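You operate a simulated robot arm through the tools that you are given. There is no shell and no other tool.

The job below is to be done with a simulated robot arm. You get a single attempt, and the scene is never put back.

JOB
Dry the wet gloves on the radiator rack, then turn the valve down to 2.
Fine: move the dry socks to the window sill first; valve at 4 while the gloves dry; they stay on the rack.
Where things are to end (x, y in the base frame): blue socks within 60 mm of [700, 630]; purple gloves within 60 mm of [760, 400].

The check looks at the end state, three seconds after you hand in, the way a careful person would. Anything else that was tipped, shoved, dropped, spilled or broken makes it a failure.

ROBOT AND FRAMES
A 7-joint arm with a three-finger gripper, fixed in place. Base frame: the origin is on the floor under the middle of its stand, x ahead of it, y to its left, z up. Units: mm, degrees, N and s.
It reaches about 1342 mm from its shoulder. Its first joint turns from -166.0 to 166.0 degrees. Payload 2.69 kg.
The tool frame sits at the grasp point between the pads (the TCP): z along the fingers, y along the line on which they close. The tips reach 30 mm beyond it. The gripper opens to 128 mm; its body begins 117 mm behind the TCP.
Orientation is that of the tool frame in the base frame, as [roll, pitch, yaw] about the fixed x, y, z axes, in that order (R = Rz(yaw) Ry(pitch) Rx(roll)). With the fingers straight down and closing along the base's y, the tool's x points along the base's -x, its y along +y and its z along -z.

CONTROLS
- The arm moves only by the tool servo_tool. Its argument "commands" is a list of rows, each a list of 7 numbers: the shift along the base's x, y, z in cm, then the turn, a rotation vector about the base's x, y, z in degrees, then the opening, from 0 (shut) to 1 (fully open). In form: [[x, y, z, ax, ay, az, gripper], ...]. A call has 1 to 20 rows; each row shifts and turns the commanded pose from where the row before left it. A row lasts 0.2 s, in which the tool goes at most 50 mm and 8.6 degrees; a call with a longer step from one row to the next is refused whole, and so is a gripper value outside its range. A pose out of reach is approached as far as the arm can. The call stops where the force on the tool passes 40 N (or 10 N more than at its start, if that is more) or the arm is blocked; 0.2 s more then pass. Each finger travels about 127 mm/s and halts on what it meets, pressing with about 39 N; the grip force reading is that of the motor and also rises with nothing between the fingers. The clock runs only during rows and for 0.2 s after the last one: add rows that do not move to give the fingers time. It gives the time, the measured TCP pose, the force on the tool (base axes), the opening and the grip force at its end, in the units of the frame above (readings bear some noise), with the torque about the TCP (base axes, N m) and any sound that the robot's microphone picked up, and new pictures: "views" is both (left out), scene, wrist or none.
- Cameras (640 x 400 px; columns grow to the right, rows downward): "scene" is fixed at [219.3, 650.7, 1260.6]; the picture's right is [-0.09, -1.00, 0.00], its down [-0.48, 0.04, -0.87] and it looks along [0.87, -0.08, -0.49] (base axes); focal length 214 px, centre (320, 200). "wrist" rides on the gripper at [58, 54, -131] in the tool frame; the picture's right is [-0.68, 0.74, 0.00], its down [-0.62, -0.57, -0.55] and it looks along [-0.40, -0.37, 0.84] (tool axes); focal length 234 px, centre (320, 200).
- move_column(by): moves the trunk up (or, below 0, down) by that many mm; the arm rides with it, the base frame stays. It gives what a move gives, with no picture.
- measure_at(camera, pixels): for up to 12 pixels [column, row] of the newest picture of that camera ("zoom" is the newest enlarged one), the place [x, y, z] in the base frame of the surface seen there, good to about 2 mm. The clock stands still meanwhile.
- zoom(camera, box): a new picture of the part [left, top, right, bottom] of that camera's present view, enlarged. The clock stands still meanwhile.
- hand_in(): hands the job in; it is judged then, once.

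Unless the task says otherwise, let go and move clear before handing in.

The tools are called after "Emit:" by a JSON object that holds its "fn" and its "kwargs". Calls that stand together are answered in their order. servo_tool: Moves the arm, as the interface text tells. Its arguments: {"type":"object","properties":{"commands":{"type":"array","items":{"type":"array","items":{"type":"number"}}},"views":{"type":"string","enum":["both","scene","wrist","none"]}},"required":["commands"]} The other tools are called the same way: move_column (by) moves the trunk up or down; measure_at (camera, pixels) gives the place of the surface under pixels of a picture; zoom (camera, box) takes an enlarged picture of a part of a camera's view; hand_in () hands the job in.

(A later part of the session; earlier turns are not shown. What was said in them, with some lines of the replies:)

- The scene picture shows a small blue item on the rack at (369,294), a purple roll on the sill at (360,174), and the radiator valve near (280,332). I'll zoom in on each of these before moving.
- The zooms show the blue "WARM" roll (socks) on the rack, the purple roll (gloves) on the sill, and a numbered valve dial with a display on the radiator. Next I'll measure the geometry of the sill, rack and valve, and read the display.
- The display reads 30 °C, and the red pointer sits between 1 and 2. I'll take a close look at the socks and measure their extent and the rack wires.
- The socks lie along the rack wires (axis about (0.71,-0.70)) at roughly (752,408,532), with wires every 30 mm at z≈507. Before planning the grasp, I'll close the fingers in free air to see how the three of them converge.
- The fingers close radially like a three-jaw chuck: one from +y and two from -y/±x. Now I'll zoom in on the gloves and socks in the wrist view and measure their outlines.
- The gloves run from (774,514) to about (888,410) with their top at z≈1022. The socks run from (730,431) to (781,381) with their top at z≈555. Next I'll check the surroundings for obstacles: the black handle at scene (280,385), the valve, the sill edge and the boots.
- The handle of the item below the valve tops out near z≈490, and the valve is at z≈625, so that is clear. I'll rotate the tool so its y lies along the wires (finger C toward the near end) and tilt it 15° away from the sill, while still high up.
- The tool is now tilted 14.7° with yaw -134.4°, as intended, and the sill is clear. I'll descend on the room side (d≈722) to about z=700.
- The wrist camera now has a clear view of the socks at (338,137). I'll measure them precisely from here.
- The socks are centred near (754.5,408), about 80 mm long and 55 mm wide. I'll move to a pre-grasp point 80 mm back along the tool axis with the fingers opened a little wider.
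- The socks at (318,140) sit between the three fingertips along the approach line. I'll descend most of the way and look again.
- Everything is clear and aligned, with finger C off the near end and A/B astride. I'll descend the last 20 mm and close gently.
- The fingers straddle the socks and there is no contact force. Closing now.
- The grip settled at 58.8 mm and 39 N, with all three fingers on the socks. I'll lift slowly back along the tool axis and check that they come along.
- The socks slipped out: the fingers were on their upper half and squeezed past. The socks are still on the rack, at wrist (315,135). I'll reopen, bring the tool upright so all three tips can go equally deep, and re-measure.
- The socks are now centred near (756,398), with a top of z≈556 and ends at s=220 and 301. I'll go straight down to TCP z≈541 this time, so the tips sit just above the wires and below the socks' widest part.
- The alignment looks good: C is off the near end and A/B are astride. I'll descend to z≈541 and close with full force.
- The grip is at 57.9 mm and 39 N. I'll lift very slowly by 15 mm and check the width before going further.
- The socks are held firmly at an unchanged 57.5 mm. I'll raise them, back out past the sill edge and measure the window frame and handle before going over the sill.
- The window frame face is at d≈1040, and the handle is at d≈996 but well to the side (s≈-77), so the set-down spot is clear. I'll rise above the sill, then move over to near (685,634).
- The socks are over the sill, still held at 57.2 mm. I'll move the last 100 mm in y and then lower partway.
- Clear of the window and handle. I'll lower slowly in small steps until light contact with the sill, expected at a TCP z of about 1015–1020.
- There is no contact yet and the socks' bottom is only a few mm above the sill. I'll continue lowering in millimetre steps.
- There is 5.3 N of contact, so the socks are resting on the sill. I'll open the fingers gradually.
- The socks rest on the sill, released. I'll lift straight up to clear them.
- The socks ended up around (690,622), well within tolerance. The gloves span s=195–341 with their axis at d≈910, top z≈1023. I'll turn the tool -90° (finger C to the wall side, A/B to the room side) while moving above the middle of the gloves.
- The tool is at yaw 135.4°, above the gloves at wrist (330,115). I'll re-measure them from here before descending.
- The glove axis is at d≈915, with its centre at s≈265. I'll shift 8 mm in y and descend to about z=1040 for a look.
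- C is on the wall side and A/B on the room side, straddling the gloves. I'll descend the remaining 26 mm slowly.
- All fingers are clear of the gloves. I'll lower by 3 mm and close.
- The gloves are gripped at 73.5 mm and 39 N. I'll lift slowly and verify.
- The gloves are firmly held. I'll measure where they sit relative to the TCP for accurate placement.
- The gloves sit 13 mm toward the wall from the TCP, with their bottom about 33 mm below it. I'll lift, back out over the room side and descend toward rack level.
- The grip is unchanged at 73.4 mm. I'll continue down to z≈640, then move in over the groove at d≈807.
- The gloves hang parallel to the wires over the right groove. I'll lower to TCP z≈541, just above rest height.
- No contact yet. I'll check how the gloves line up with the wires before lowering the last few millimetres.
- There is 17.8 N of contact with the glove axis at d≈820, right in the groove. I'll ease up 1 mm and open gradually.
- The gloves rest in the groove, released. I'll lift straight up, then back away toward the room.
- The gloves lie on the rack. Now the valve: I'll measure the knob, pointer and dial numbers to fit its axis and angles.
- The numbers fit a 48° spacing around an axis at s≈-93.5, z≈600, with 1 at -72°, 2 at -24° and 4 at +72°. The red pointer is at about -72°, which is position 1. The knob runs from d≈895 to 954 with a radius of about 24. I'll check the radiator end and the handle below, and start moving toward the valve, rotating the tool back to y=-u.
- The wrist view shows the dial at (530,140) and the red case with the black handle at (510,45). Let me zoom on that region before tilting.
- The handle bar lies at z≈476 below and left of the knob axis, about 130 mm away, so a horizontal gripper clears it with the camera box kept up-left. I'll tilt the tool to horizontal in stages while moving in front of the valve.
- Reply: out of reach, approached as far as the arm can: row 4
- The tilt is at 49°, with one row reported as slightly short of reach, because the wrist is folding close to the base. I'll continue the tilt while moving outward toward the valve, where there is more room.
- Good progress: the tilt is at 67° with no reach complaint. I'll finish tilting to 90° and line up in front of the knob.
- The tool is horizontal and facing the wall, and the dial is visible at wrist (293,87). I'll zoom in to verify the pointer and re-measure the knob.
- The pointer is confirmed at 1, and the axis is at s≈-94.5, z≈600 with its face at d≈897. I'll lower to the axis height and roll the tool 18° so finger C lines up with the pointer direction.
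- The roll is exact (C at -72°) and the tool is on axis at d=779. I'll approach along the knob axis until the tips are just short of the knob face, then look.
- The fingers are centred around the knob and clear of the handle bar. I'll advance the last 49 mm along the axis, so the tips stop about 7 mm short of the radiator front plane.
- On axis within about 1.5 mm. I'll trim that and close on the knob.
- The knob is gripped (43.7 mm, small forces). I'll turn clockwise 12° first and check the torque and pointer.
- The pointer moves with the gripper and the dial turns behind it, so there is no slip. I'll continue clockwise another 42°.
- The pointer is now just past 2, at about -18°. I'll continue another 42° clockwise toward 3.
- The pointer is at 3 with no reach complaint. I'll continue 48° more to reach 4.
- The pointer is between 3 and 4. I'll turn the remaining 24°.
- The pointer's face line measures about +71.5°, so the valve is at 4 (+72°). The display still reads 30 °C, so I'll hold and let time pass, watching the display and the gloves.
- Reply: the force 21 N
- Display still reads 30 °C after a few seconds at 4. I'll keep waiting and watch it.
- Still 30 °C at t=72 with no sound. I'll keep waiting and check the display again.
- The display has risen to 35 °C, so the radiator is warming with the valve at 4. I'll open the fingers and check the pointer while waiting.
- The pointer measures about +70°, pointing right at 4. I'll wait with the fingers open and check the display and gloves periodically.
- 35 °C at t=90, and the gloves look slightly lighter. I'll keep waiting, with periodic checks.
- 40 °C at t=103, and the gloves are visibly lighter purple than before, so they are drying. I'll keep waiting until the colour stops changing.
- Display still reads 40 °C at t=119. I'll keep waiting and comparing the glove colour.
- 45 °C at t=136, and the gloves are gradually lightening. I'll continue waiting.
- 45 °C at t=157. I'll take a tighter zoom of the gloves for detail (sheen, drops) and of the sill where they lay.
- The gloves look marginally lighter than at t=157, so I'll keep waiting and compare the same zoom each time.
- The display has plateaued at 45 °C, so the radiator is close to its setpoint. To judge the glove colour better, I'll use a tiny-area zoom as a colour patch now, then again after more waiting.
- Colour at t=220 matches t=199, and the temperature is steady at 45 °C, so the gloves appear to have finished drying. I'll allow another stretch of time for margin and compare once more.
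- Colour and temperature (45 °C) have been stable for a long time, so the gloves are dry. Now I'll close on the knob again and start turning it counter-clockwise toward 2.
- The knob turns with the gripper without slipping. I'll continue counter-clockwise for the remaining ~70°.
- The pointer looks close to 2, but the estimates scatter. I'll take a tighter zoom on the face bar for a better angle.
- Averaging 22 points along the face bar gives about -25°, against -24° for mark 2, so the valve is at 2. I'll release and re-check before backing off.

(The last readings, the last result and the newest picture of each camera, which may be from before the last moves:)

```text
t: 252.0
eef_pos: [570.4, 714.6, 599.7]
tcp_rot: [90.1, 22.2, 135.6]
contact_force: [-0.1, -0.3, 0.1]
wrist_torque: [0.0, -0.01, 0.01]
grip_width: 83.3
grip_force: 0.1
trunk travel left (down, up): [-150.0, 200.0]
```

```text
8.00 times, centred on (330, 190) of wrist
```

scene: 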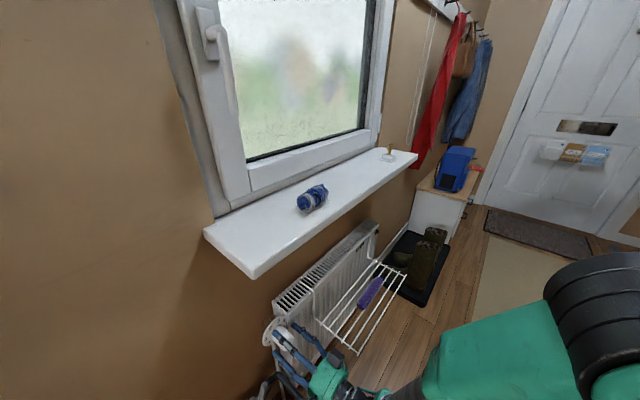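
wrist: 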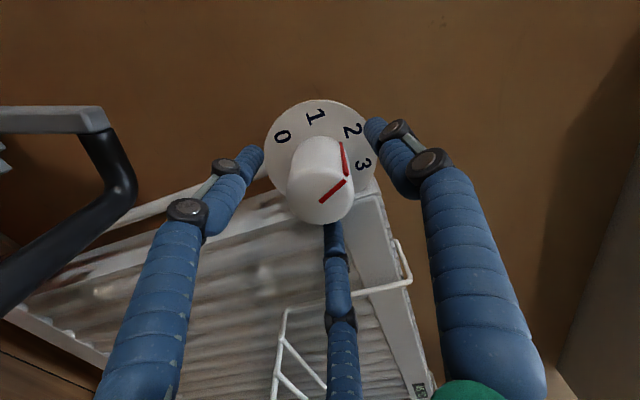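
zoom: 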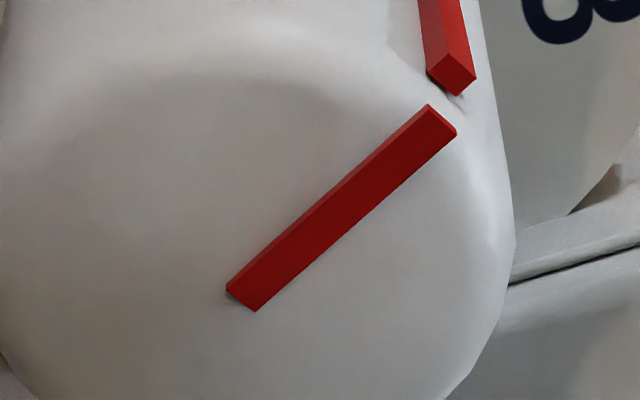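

Emit:
{"fn": "measure_at", "kwargs": {"camera": "zoom", "pixels": [[245, 295], [265, 277], [285, 259], [305, 241], [325, 223], [345, 205], [365, 188], [385, 170], [405, 152], [425, 134], [438, 122], [252, 288]]}}

Emit:
{"fn": "measure_at", "kwargs": {"camera": "zoom", "pixels": [[245, 295], [265, 277], [285, 259], [305, 241], [325, 223], [345, 205], [365, 188], [385, 170], [405, 152], [425, 134], [438, 122], [252, 288]]}}

```text
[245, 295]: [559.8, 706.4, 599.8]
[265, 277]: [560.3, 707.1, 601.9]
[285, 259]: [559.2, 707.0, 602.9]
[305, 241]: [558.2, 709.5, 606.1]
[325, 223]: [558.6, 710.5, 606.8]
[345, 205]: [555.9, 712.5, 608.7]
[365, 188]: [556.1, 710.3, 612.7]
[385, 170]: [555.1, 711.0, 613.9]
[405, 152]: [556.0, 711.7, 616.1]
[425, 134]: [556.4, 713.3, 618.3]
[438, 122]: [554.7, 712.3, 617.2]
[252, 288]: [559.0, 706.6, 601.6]
```

```text
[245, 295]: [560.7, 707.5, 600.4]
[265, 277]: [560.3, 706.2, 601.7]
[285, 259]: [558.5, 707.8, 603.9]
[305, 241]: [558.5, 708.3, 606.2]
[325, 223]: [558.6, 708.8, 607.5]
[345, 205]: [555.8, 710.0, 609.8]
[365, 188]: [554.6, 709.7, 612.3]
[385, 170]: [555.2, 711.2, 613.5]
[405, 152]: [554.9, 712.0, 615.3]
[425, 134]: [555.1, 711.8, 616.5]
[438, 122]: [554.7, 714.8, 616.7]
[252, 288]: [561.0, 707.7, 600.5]
```

The pointer still measures about -25.5° after release, which is mark 2 within about 0.03 of a unit. I'll back straight out along the axis, then rise clear.

Emit:
{"fn": "servo_tool", "kwargs": {"commands": [[-1.0, -1.02, 0, 0, 0, 0, 0.65], [-2.0, -2.04, 0, 0, 0, 0, 0.65], [-2.1, -2.14, 0, 0, 0, 0, 0.65], [-2.1, -2.14, 0, 0, 0, 0, 0.65], [-1.8, -1.84, 0, 0, 0, 0, 0.65], [0, 0, 2.0, 0, 0, 0, 0.65], [0, 0, 3.0, 0, 0, 0, 0.65], [0, 0, 3.5, 0, 0, 0, 0.65], [0, 0, 0, 0, 0, 0, 0.65]], "views": "both"}}

Emit:
{"fn": "zoom", "kwargs": {"camera": "scene", "box": [250, 300, 310, 360]}}

Emit:
{"fn": "zoom", "kwargs": {"camera": "scene", "box": [300, 230, 420, 350]}}

```text
t: 254.0
eef_pos: [478.5, 620.5, 685.1]
tcp_rot: [90.1, 22.1, 135.5]
contact_force: [-0.3, 1.0, 0.5]
wrist_torque: [-0.07, 0.04, 0.0]
grip_width: 83.4
grip_force: 0.1
trunk travel left (down, up): [-150.0, 200.0]
```

scene: 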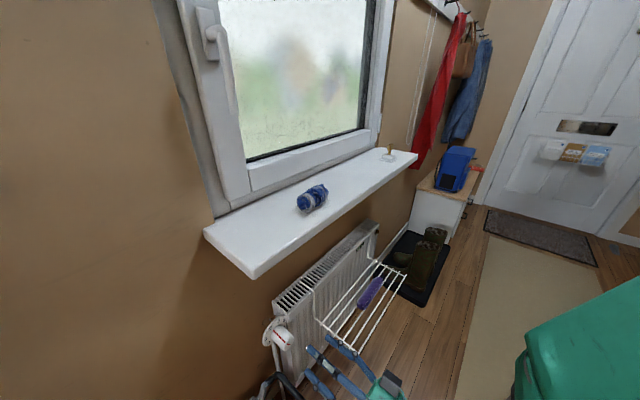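
wrist: 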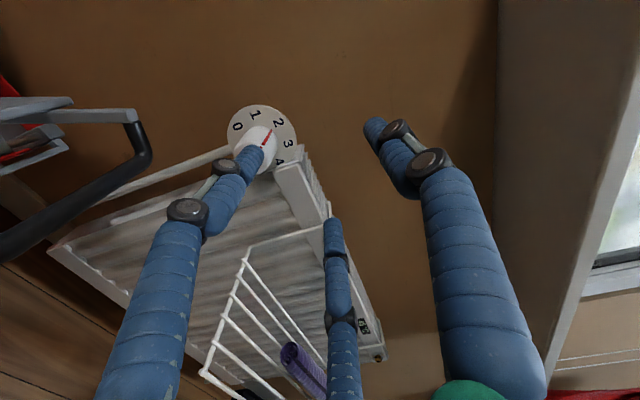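

```text
6.67 times, centred on (280, 330) of scene
```

zoom: 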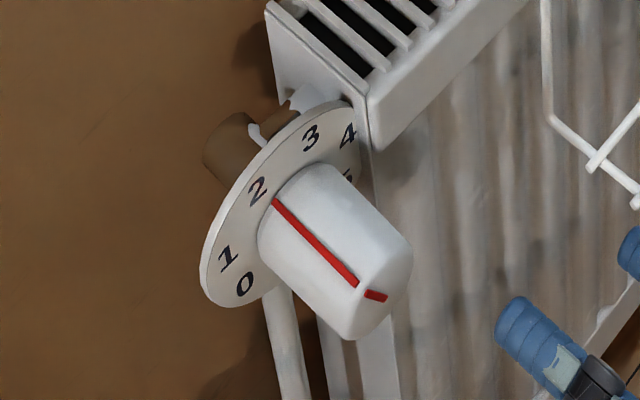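

```text
3.33 times, centred on (360, 290) of scene
```

zoom: 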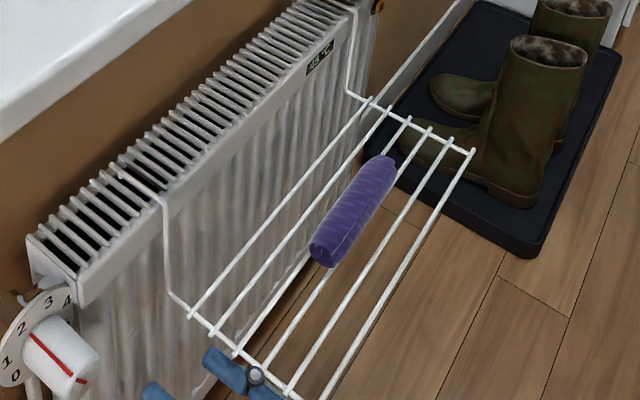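

The red line now points straight at 2 and everything else is undisturbed. I'll do final measurements of the pointer, gloves and socks.

Emit:
{"fn": "measure_at", "kwargs": {"camera": "scene", "pixels": [[273.3, 330.5], [276, 333.2], [279.3, 336.5], [282, 339.3], [284.5, 342]]}}

Emit:
{"fn": "measure_at", "kwargs": {"camera": "zoom", "pixels": [[318, 250], [350, 210], [385, 165], [330, 262], [392, 180], [355, 225]]}}

Emit:
{"fn": "zoom", "kwargs": {"camera": "scene", "box": [290, 160, 340, 220]}}

```text
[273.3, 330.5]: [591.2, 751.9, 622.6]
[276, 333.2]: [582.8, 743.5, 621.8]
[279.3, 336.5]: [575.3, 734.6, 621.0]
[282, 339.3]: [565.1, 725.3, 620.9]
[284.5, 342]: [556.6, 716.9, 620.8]
```

```text
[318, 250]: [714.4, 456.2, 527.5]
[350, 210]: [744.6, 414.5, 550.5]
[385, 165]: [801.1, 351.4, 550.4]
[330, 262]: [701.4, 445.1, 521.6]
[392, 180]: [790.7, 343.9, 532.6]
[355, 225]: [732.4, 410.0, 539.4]
```

```text
6.67 times, centred on (315, 190) of scene
```

zoom: 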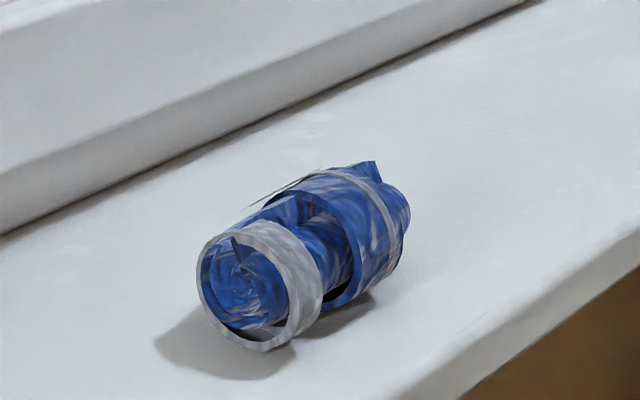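

The gloves are centred near (752,400) on the rack, the socks near (690,622) on the sill, and the pointer reads 2. I'll retreat a bit further from everything before handing in.

Emit:
{"fn": "servo_tool", "kwargs": {"commands": [[-0.8, -0.8, 2.0, 0, 0, 0, 0.65], [-0.8, -0.8, 2.5, 0, 0, 0, 0.65], [-0.8, -0.8, 2.5, 0, 0, 0, 0.65], [0, 0, 0, 0, 0, 0, 0.65], [0, 0, 0, 0, 0, 0, 0.65], [0, 0, 0, 0, 0, 0, 0.65]], "views": "both"}}

Emit:
{"fn": "zoom", "kwargs": {"camera": "scene", "box": [355, 274, 385, 310]}}

Emit:
{"fn": "zoom", "kwargs": {"camera": "scene", "box": [240, 290, 400, 400]}}

```text
t: 255.4
eef_pos: [455.5, 598.4, 753.8]
tcp_rot: [90.1, 22.1, 135.6]
contact_force: [0.1, 0.0, -0.3]
wrist_torque: [0.0, -0.03, -0.02]
grip_width: 83.5
grip_force: 0.1
trunk travel left (down, up): [-150.0, 200.0]
```

scene: 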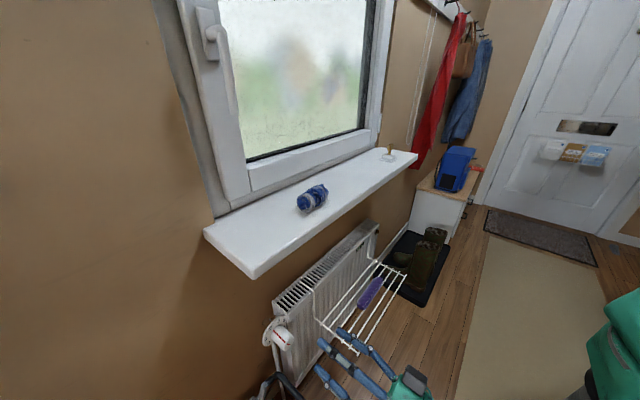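
wrist: 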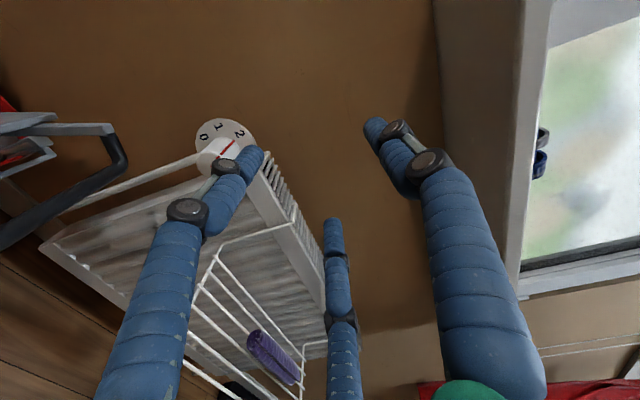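

```text
11.11 times, centred on (370, 292) of scene
```

zoom: 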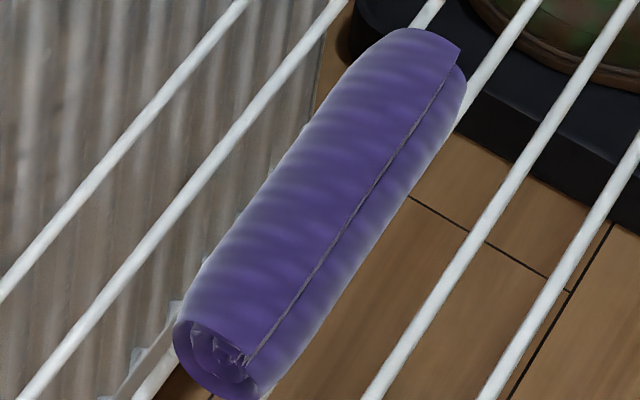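

```text
3.64 times, centred on (320, 345) of scene
```

zoom: 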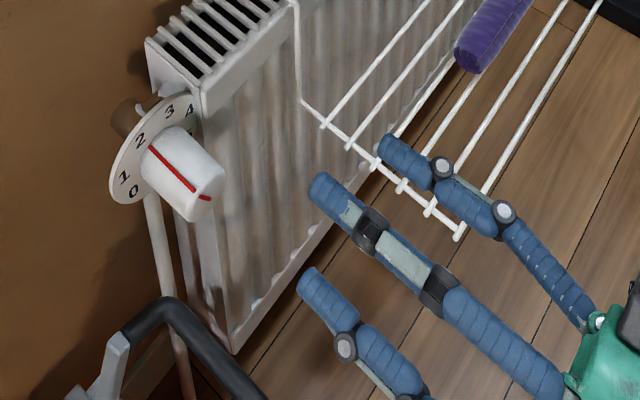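

Everything is in place. The gloves look slightly lighter again in this view, perhaps because the arm no longer shades them. I'll wait with the arm still to see whether the colour is really stable.

Emit:
{"fn": "servo_tool", "kwargs": {"commands": [[0, 0, 0, 0, 0, 0, 0.65], [0, 0, 0, 0, 0, 0, 0.65], [0, 0, 0, 0, 0, 0, 0.65], [0, 0, 0, 0, 0, 0, 0.65], [0, 0, 0, 0, 0, 0, 0.65], [0, 0, 0, 0, 0, 0, 0.65], [0, 0, 0, 0, 0, 0, 0.65], [0, 0, 0, 0, 0, 0, 0.65], [0, 0, 0, 0, 0, 0, 0.65], [0, 0, 0, 0, 0, 0, 0.65], [0, 0, 0, 0, 0, 0, 0.65], [0, 0, 0, 0, 0, 0, 0.65], [0, 0, 0, 0, 0, 0, 0.65], [0, 0, 0, 0, 0, 0, 0.65], [0, 0, 0, 0, 0, 0, 0.65], [0, 0, 0, 0, 0, 0, 0.65], [0, 0, 0, 0, 0, 0, 0.65], [0, 0, 0, 0, 0, 0, 0.65], [0, 0, 0, 0, 0, 0, 0.65], [0, 0, 0, 0, 0, 0, 0.65]], "views": "none"}}

Emit:
{"fn": "servo_tool", "kwargs": {"commands": [[0, 0, 0, 0, 0, 0, 0.65], [0, 0, 0, 0, 0, 0, 0.65], [0, 0, 0, 0, 0, 0, 0.65], [0, 0, 0, 0, 0, 0, 0.65], [0, 0, 0, 0, 0, 0, 0.65], [0, 0, 0, 0, 0, 0, 0.65], [0, 0, 0, 0, 0, 0, 0.65], [0, 0, 0, 0, 0, 0, 0.65], [0, 0, 0, 0, 0, 0, 0.65], [0, 0, 0, 0, 0, 0, 0.65], [0, 0, 0, 0, 0, 0, 0.65], [0, 0, 0, 0, 0, 0, 0.65], [0, 0, 0, 0, 0, 0, 0.65], [0, 0, 0, 0, 0, 0, 0.65], [0, 0, 0, 0, 0, 0, 0.65], [0, 0, 0, 0, 0, 0, 0.65], [0, 0, 0, 0, 0, 0, 0.65], [0, 0, 0, 0, 0, 0, 0.65], [0, 0, 0, 0, 0, 0, 0.65], [0, 0, 0, 0, 0, 0, 0.65]], "views": "none"}}

Emit:
{"fn": "servo_tool", "kwargs": {"commands": [[0, 0, 0, 0, 0, 0, 0.65], [0, 0, 0, 0, 0, 0, 0.65], [0, 0, 0, 0, 0, 0, 0.65], [0, 0, 0, 0, 0, 0, 0.65], [0, 0, 0, 0, 0, 0, 0.65], [0, 0, 0, 0, 0, 0, 0.65], [0, 0, 0, 0, 0, 0, 0.65], [0, 0, 0, 0, 0, 0, 0.65], [0, 0, 0, 0, 0, 0, 0.65], [0, 0, 0, 0, 0, 0, 0.65], [0, 0, 0, 0, 0, 0, 0.65], [0, 0, 0, 0, 0, 0, 0.65], [0, 0, 0, 0, 0, 0, 0.65], [0, 0, 0, 0, 0, 0, 0.65], [0, 0, 0, 0, 0, 0, 0.65], [0, 0, 0, 0, 0, 0, 0.65], [0, 0, 0, 0, 0, 0, 0.65], [0, 0, 0, 0, 0, 0, 0.65], [0, 0, 0, 0, 0, 0, 0.65], [0, 0, 0, 0, 0, 0, 0.65]], "views": "none"}}

Emit:
{"fn": "servo_tool", "kwargs": {"commands": [[0, 0, 0, 0, 0, 0, 0.65], [0, 0, 0, 0, 0, 0, 0.65], [0, 0, 0, 0, 0, 0, 0.65], [0, 0, 0, 0, 0, 0, 0.65], [0, 0, 0, 0, 0, 0, 0.65], [0, 0, 0, 0, 0, 0, 0.65], [0, 0, 0, 0, 0, 0, 0.65], [0, 0, 0, 0, 0, 0, 0.65], [0, 0, 0, 0, 0, 0, 0.65], [0, 0, 0, 0, 0, 0, 0.65], [0, 0, 0, 0, 0, 0, 0.65], [0, 0, 0, 0, 0, 0, 0.65], [0, 0, 0, 0, 0, 0, 0.65], [0, 0, 0, 0, 0, 0, 0.65], [0, 0, 0, 0, 0, 0, 0.65], [0, 0, 0, 0, 0, 0, 0.65], [0, 0, 0, 0, 0, 0, 0.65], [0, 0, 0, 0, 0, 0, 0.65], [0, 0, 0, 0, 0, 0, 0.65], [0, 0, 0, 0, 0, 0, 0.65]], "views": "none"}}

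Emit:
{"fn": "servo_tool", "kwargs": {"commands": [[0, 0, 0, 0, 0, 0, 0.65], [0, 0, 0, 0, 0, 0, 0.65], [0, 0, 0, 0, 0, 0, 0.65], [0, 0, 0, 0, 0, 0, 0.65], [0, 0, 0, 0, 0, 0, 0.65], [0, 0, 0, 0, 0, 0, 0.65], [0, 0, 0, 0, 0, 0, 0.65], [0, 0, 0, 0, 0, 0, 0.65], [0, 0, 0, 0, 0, 0, 0.65], [0, 0, 0, 0, 0, 0, 0.65], [0, 0, 0, 0, 0, 0, 0.65], [0, 0, 0, 0, 0, 0, 0.65], [0, 0, 0, 0, 0, 0, 0.65], [0, 0, 0, 0, 0, 0, 0.65], [0, 0, 0, 0, 0, 0, 0.65], [0, 0, 0, 0, 0, 0, 0.65], [0, 0, 0, 0, 0, 0, 0.65], [0, 0, 0, 0, 0, 0, 0.65], [0, 0, 0, 0, 0, 0, 0.65], [0, 0, 0, 0, 0, 0, 0.65]], "views": "scene"}}

Emit:
{"fn": "zoom", "kwargs": {"camera": "scene", "box": [355, 274, 385, 310]}}

Emit:
{"fn": "zoom", "kwargs": {"camera": "scene", "box": [350, 230, 375, 255]}}

```text
t: 259.6
eef_pos: [455.1, 598.1, 753.7]
tcp_rot: [90.1, 22.1, 135.6]
contact_force: [0.6, 0.0, 0.3]
wrist_torque: [0.0, 0.0, -0.01]
grip_width: 83.2
grip_force: 0.0
trunk travel left (down, up): [-150.0, 200.0]
```

```text
t: 263.8
eef_pos: [455.6, 598.2, 753.6]
tcp_rot: [90.1, 22.1, 135.6]
contact_force: [0.4, -0.4, 0.2]
wrist_torque: [-0.01, 0.01, 0.03]
grip_width: 83.1
grip_force: 0.0
trunk travel left (down, up): [-150.0, 200.0]
```

```text
t: 268.0
eef_pos: [454.9, 597.8, 753.4]
tcp_rot: [90.0, 22.1, 135.6]
contact_force: [-0.2, 0.1, 0.2]
wrist_torque: [0.02, -0.03, -0.01]
grip_width: 83.3
grip_force: 0.1
trunk travel left (down, up): [-150.0, 200.0]
```

```text
t: 272.2
eef_pos: [454.5, 597.8, 753.3]
tcp_rot: [90.1, 22.1, 135.6]
contact_force: [0.0, 0.4, -0.2]
wrist_torque: [-0.01, 0.01, -0.02]
grip_width: 83.4
grip_force: 0.1
trunk travel left (down, up): [-150.0, 200.0]
```

```text
t: 276.4
eef_pos: [455.8, 597.2, 753.0]
tcp_rot: [90.2, 22.0, 135.6]
contact_force: [0.7, 0.6, -0.5]
wrist_torque: [0.03, 0.01, 0.02]
grip_width: 83.1
grip_force: 0.0
trunk travel left (down, up): [-150.0, 200.0]
```

scene: 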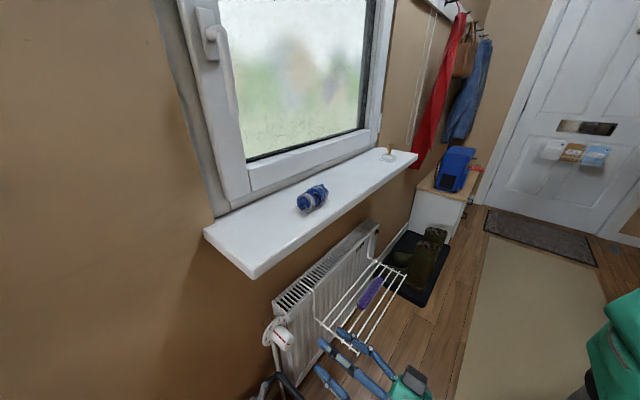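

```text
11.11 times, centred on (370, 292) of scene
```

zoom: 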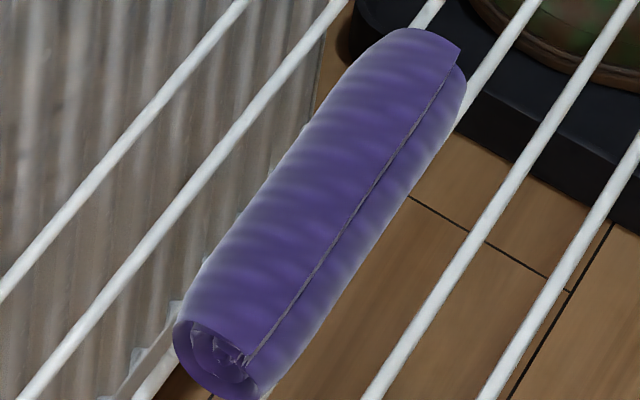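

```text
16.00 times, centred on (362, 242) of scene
```

zoom: 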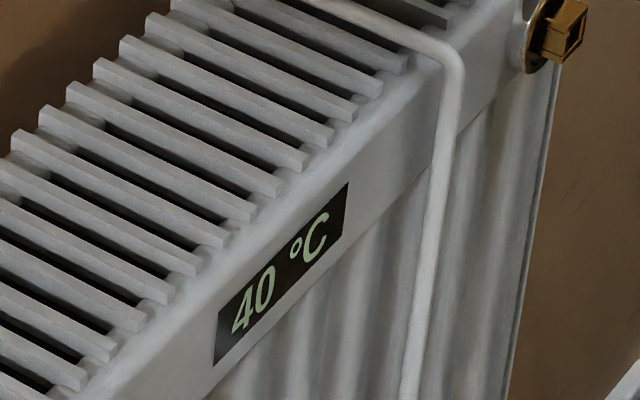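

The glove colour is unchanged between t=255 and t=276. The display has dropped to 40 °C, which shows the valve responded to being turned down to 2. The socks are on the sill, the gloves are on the rack and the arm is clear, so I'm handing in.

Emit:
{"fn": "hand_in", "kwargs": {}}

```text
The job is handed in.
```

I moved the socks to the sill, dried the gloves on the rack with the valve at 4, turned the valve down to 2, and handed the job in. The result of the check has not come back.

| Item | Where it ended | Target |
|---|---|---|
| Blue socks | on the window sill, centred near (690, 622) | within 60 mm of (700, 630) |
| Purple gloves | on the rack, centred near (752, 400) | within 60 mm of (760, 400) |
| Valve | pointer about 1–3° past the 2 mark, towards 1 (marks are 48° apart) | 2 |

- **Drying:** The valve was at 4 for about three minutes. The radiator display rose from 30 to 45 °C and then held there.
- **Dryness is judged by eye:** The gloves turned from dark to lighter purple and then stopped changing, which I took to mean dry. I had no direct moisture reading.
- **Valve response:** After I turned it down to 2, the display fell to 40 °C.
- **One slip:** My first grip on the socks slid off. They stayed on the rack and the second grip held.
- **Other objects:** I saw nothing else shoved, dropped or tipped. The arm had let go and was clear of everything at hand-in.
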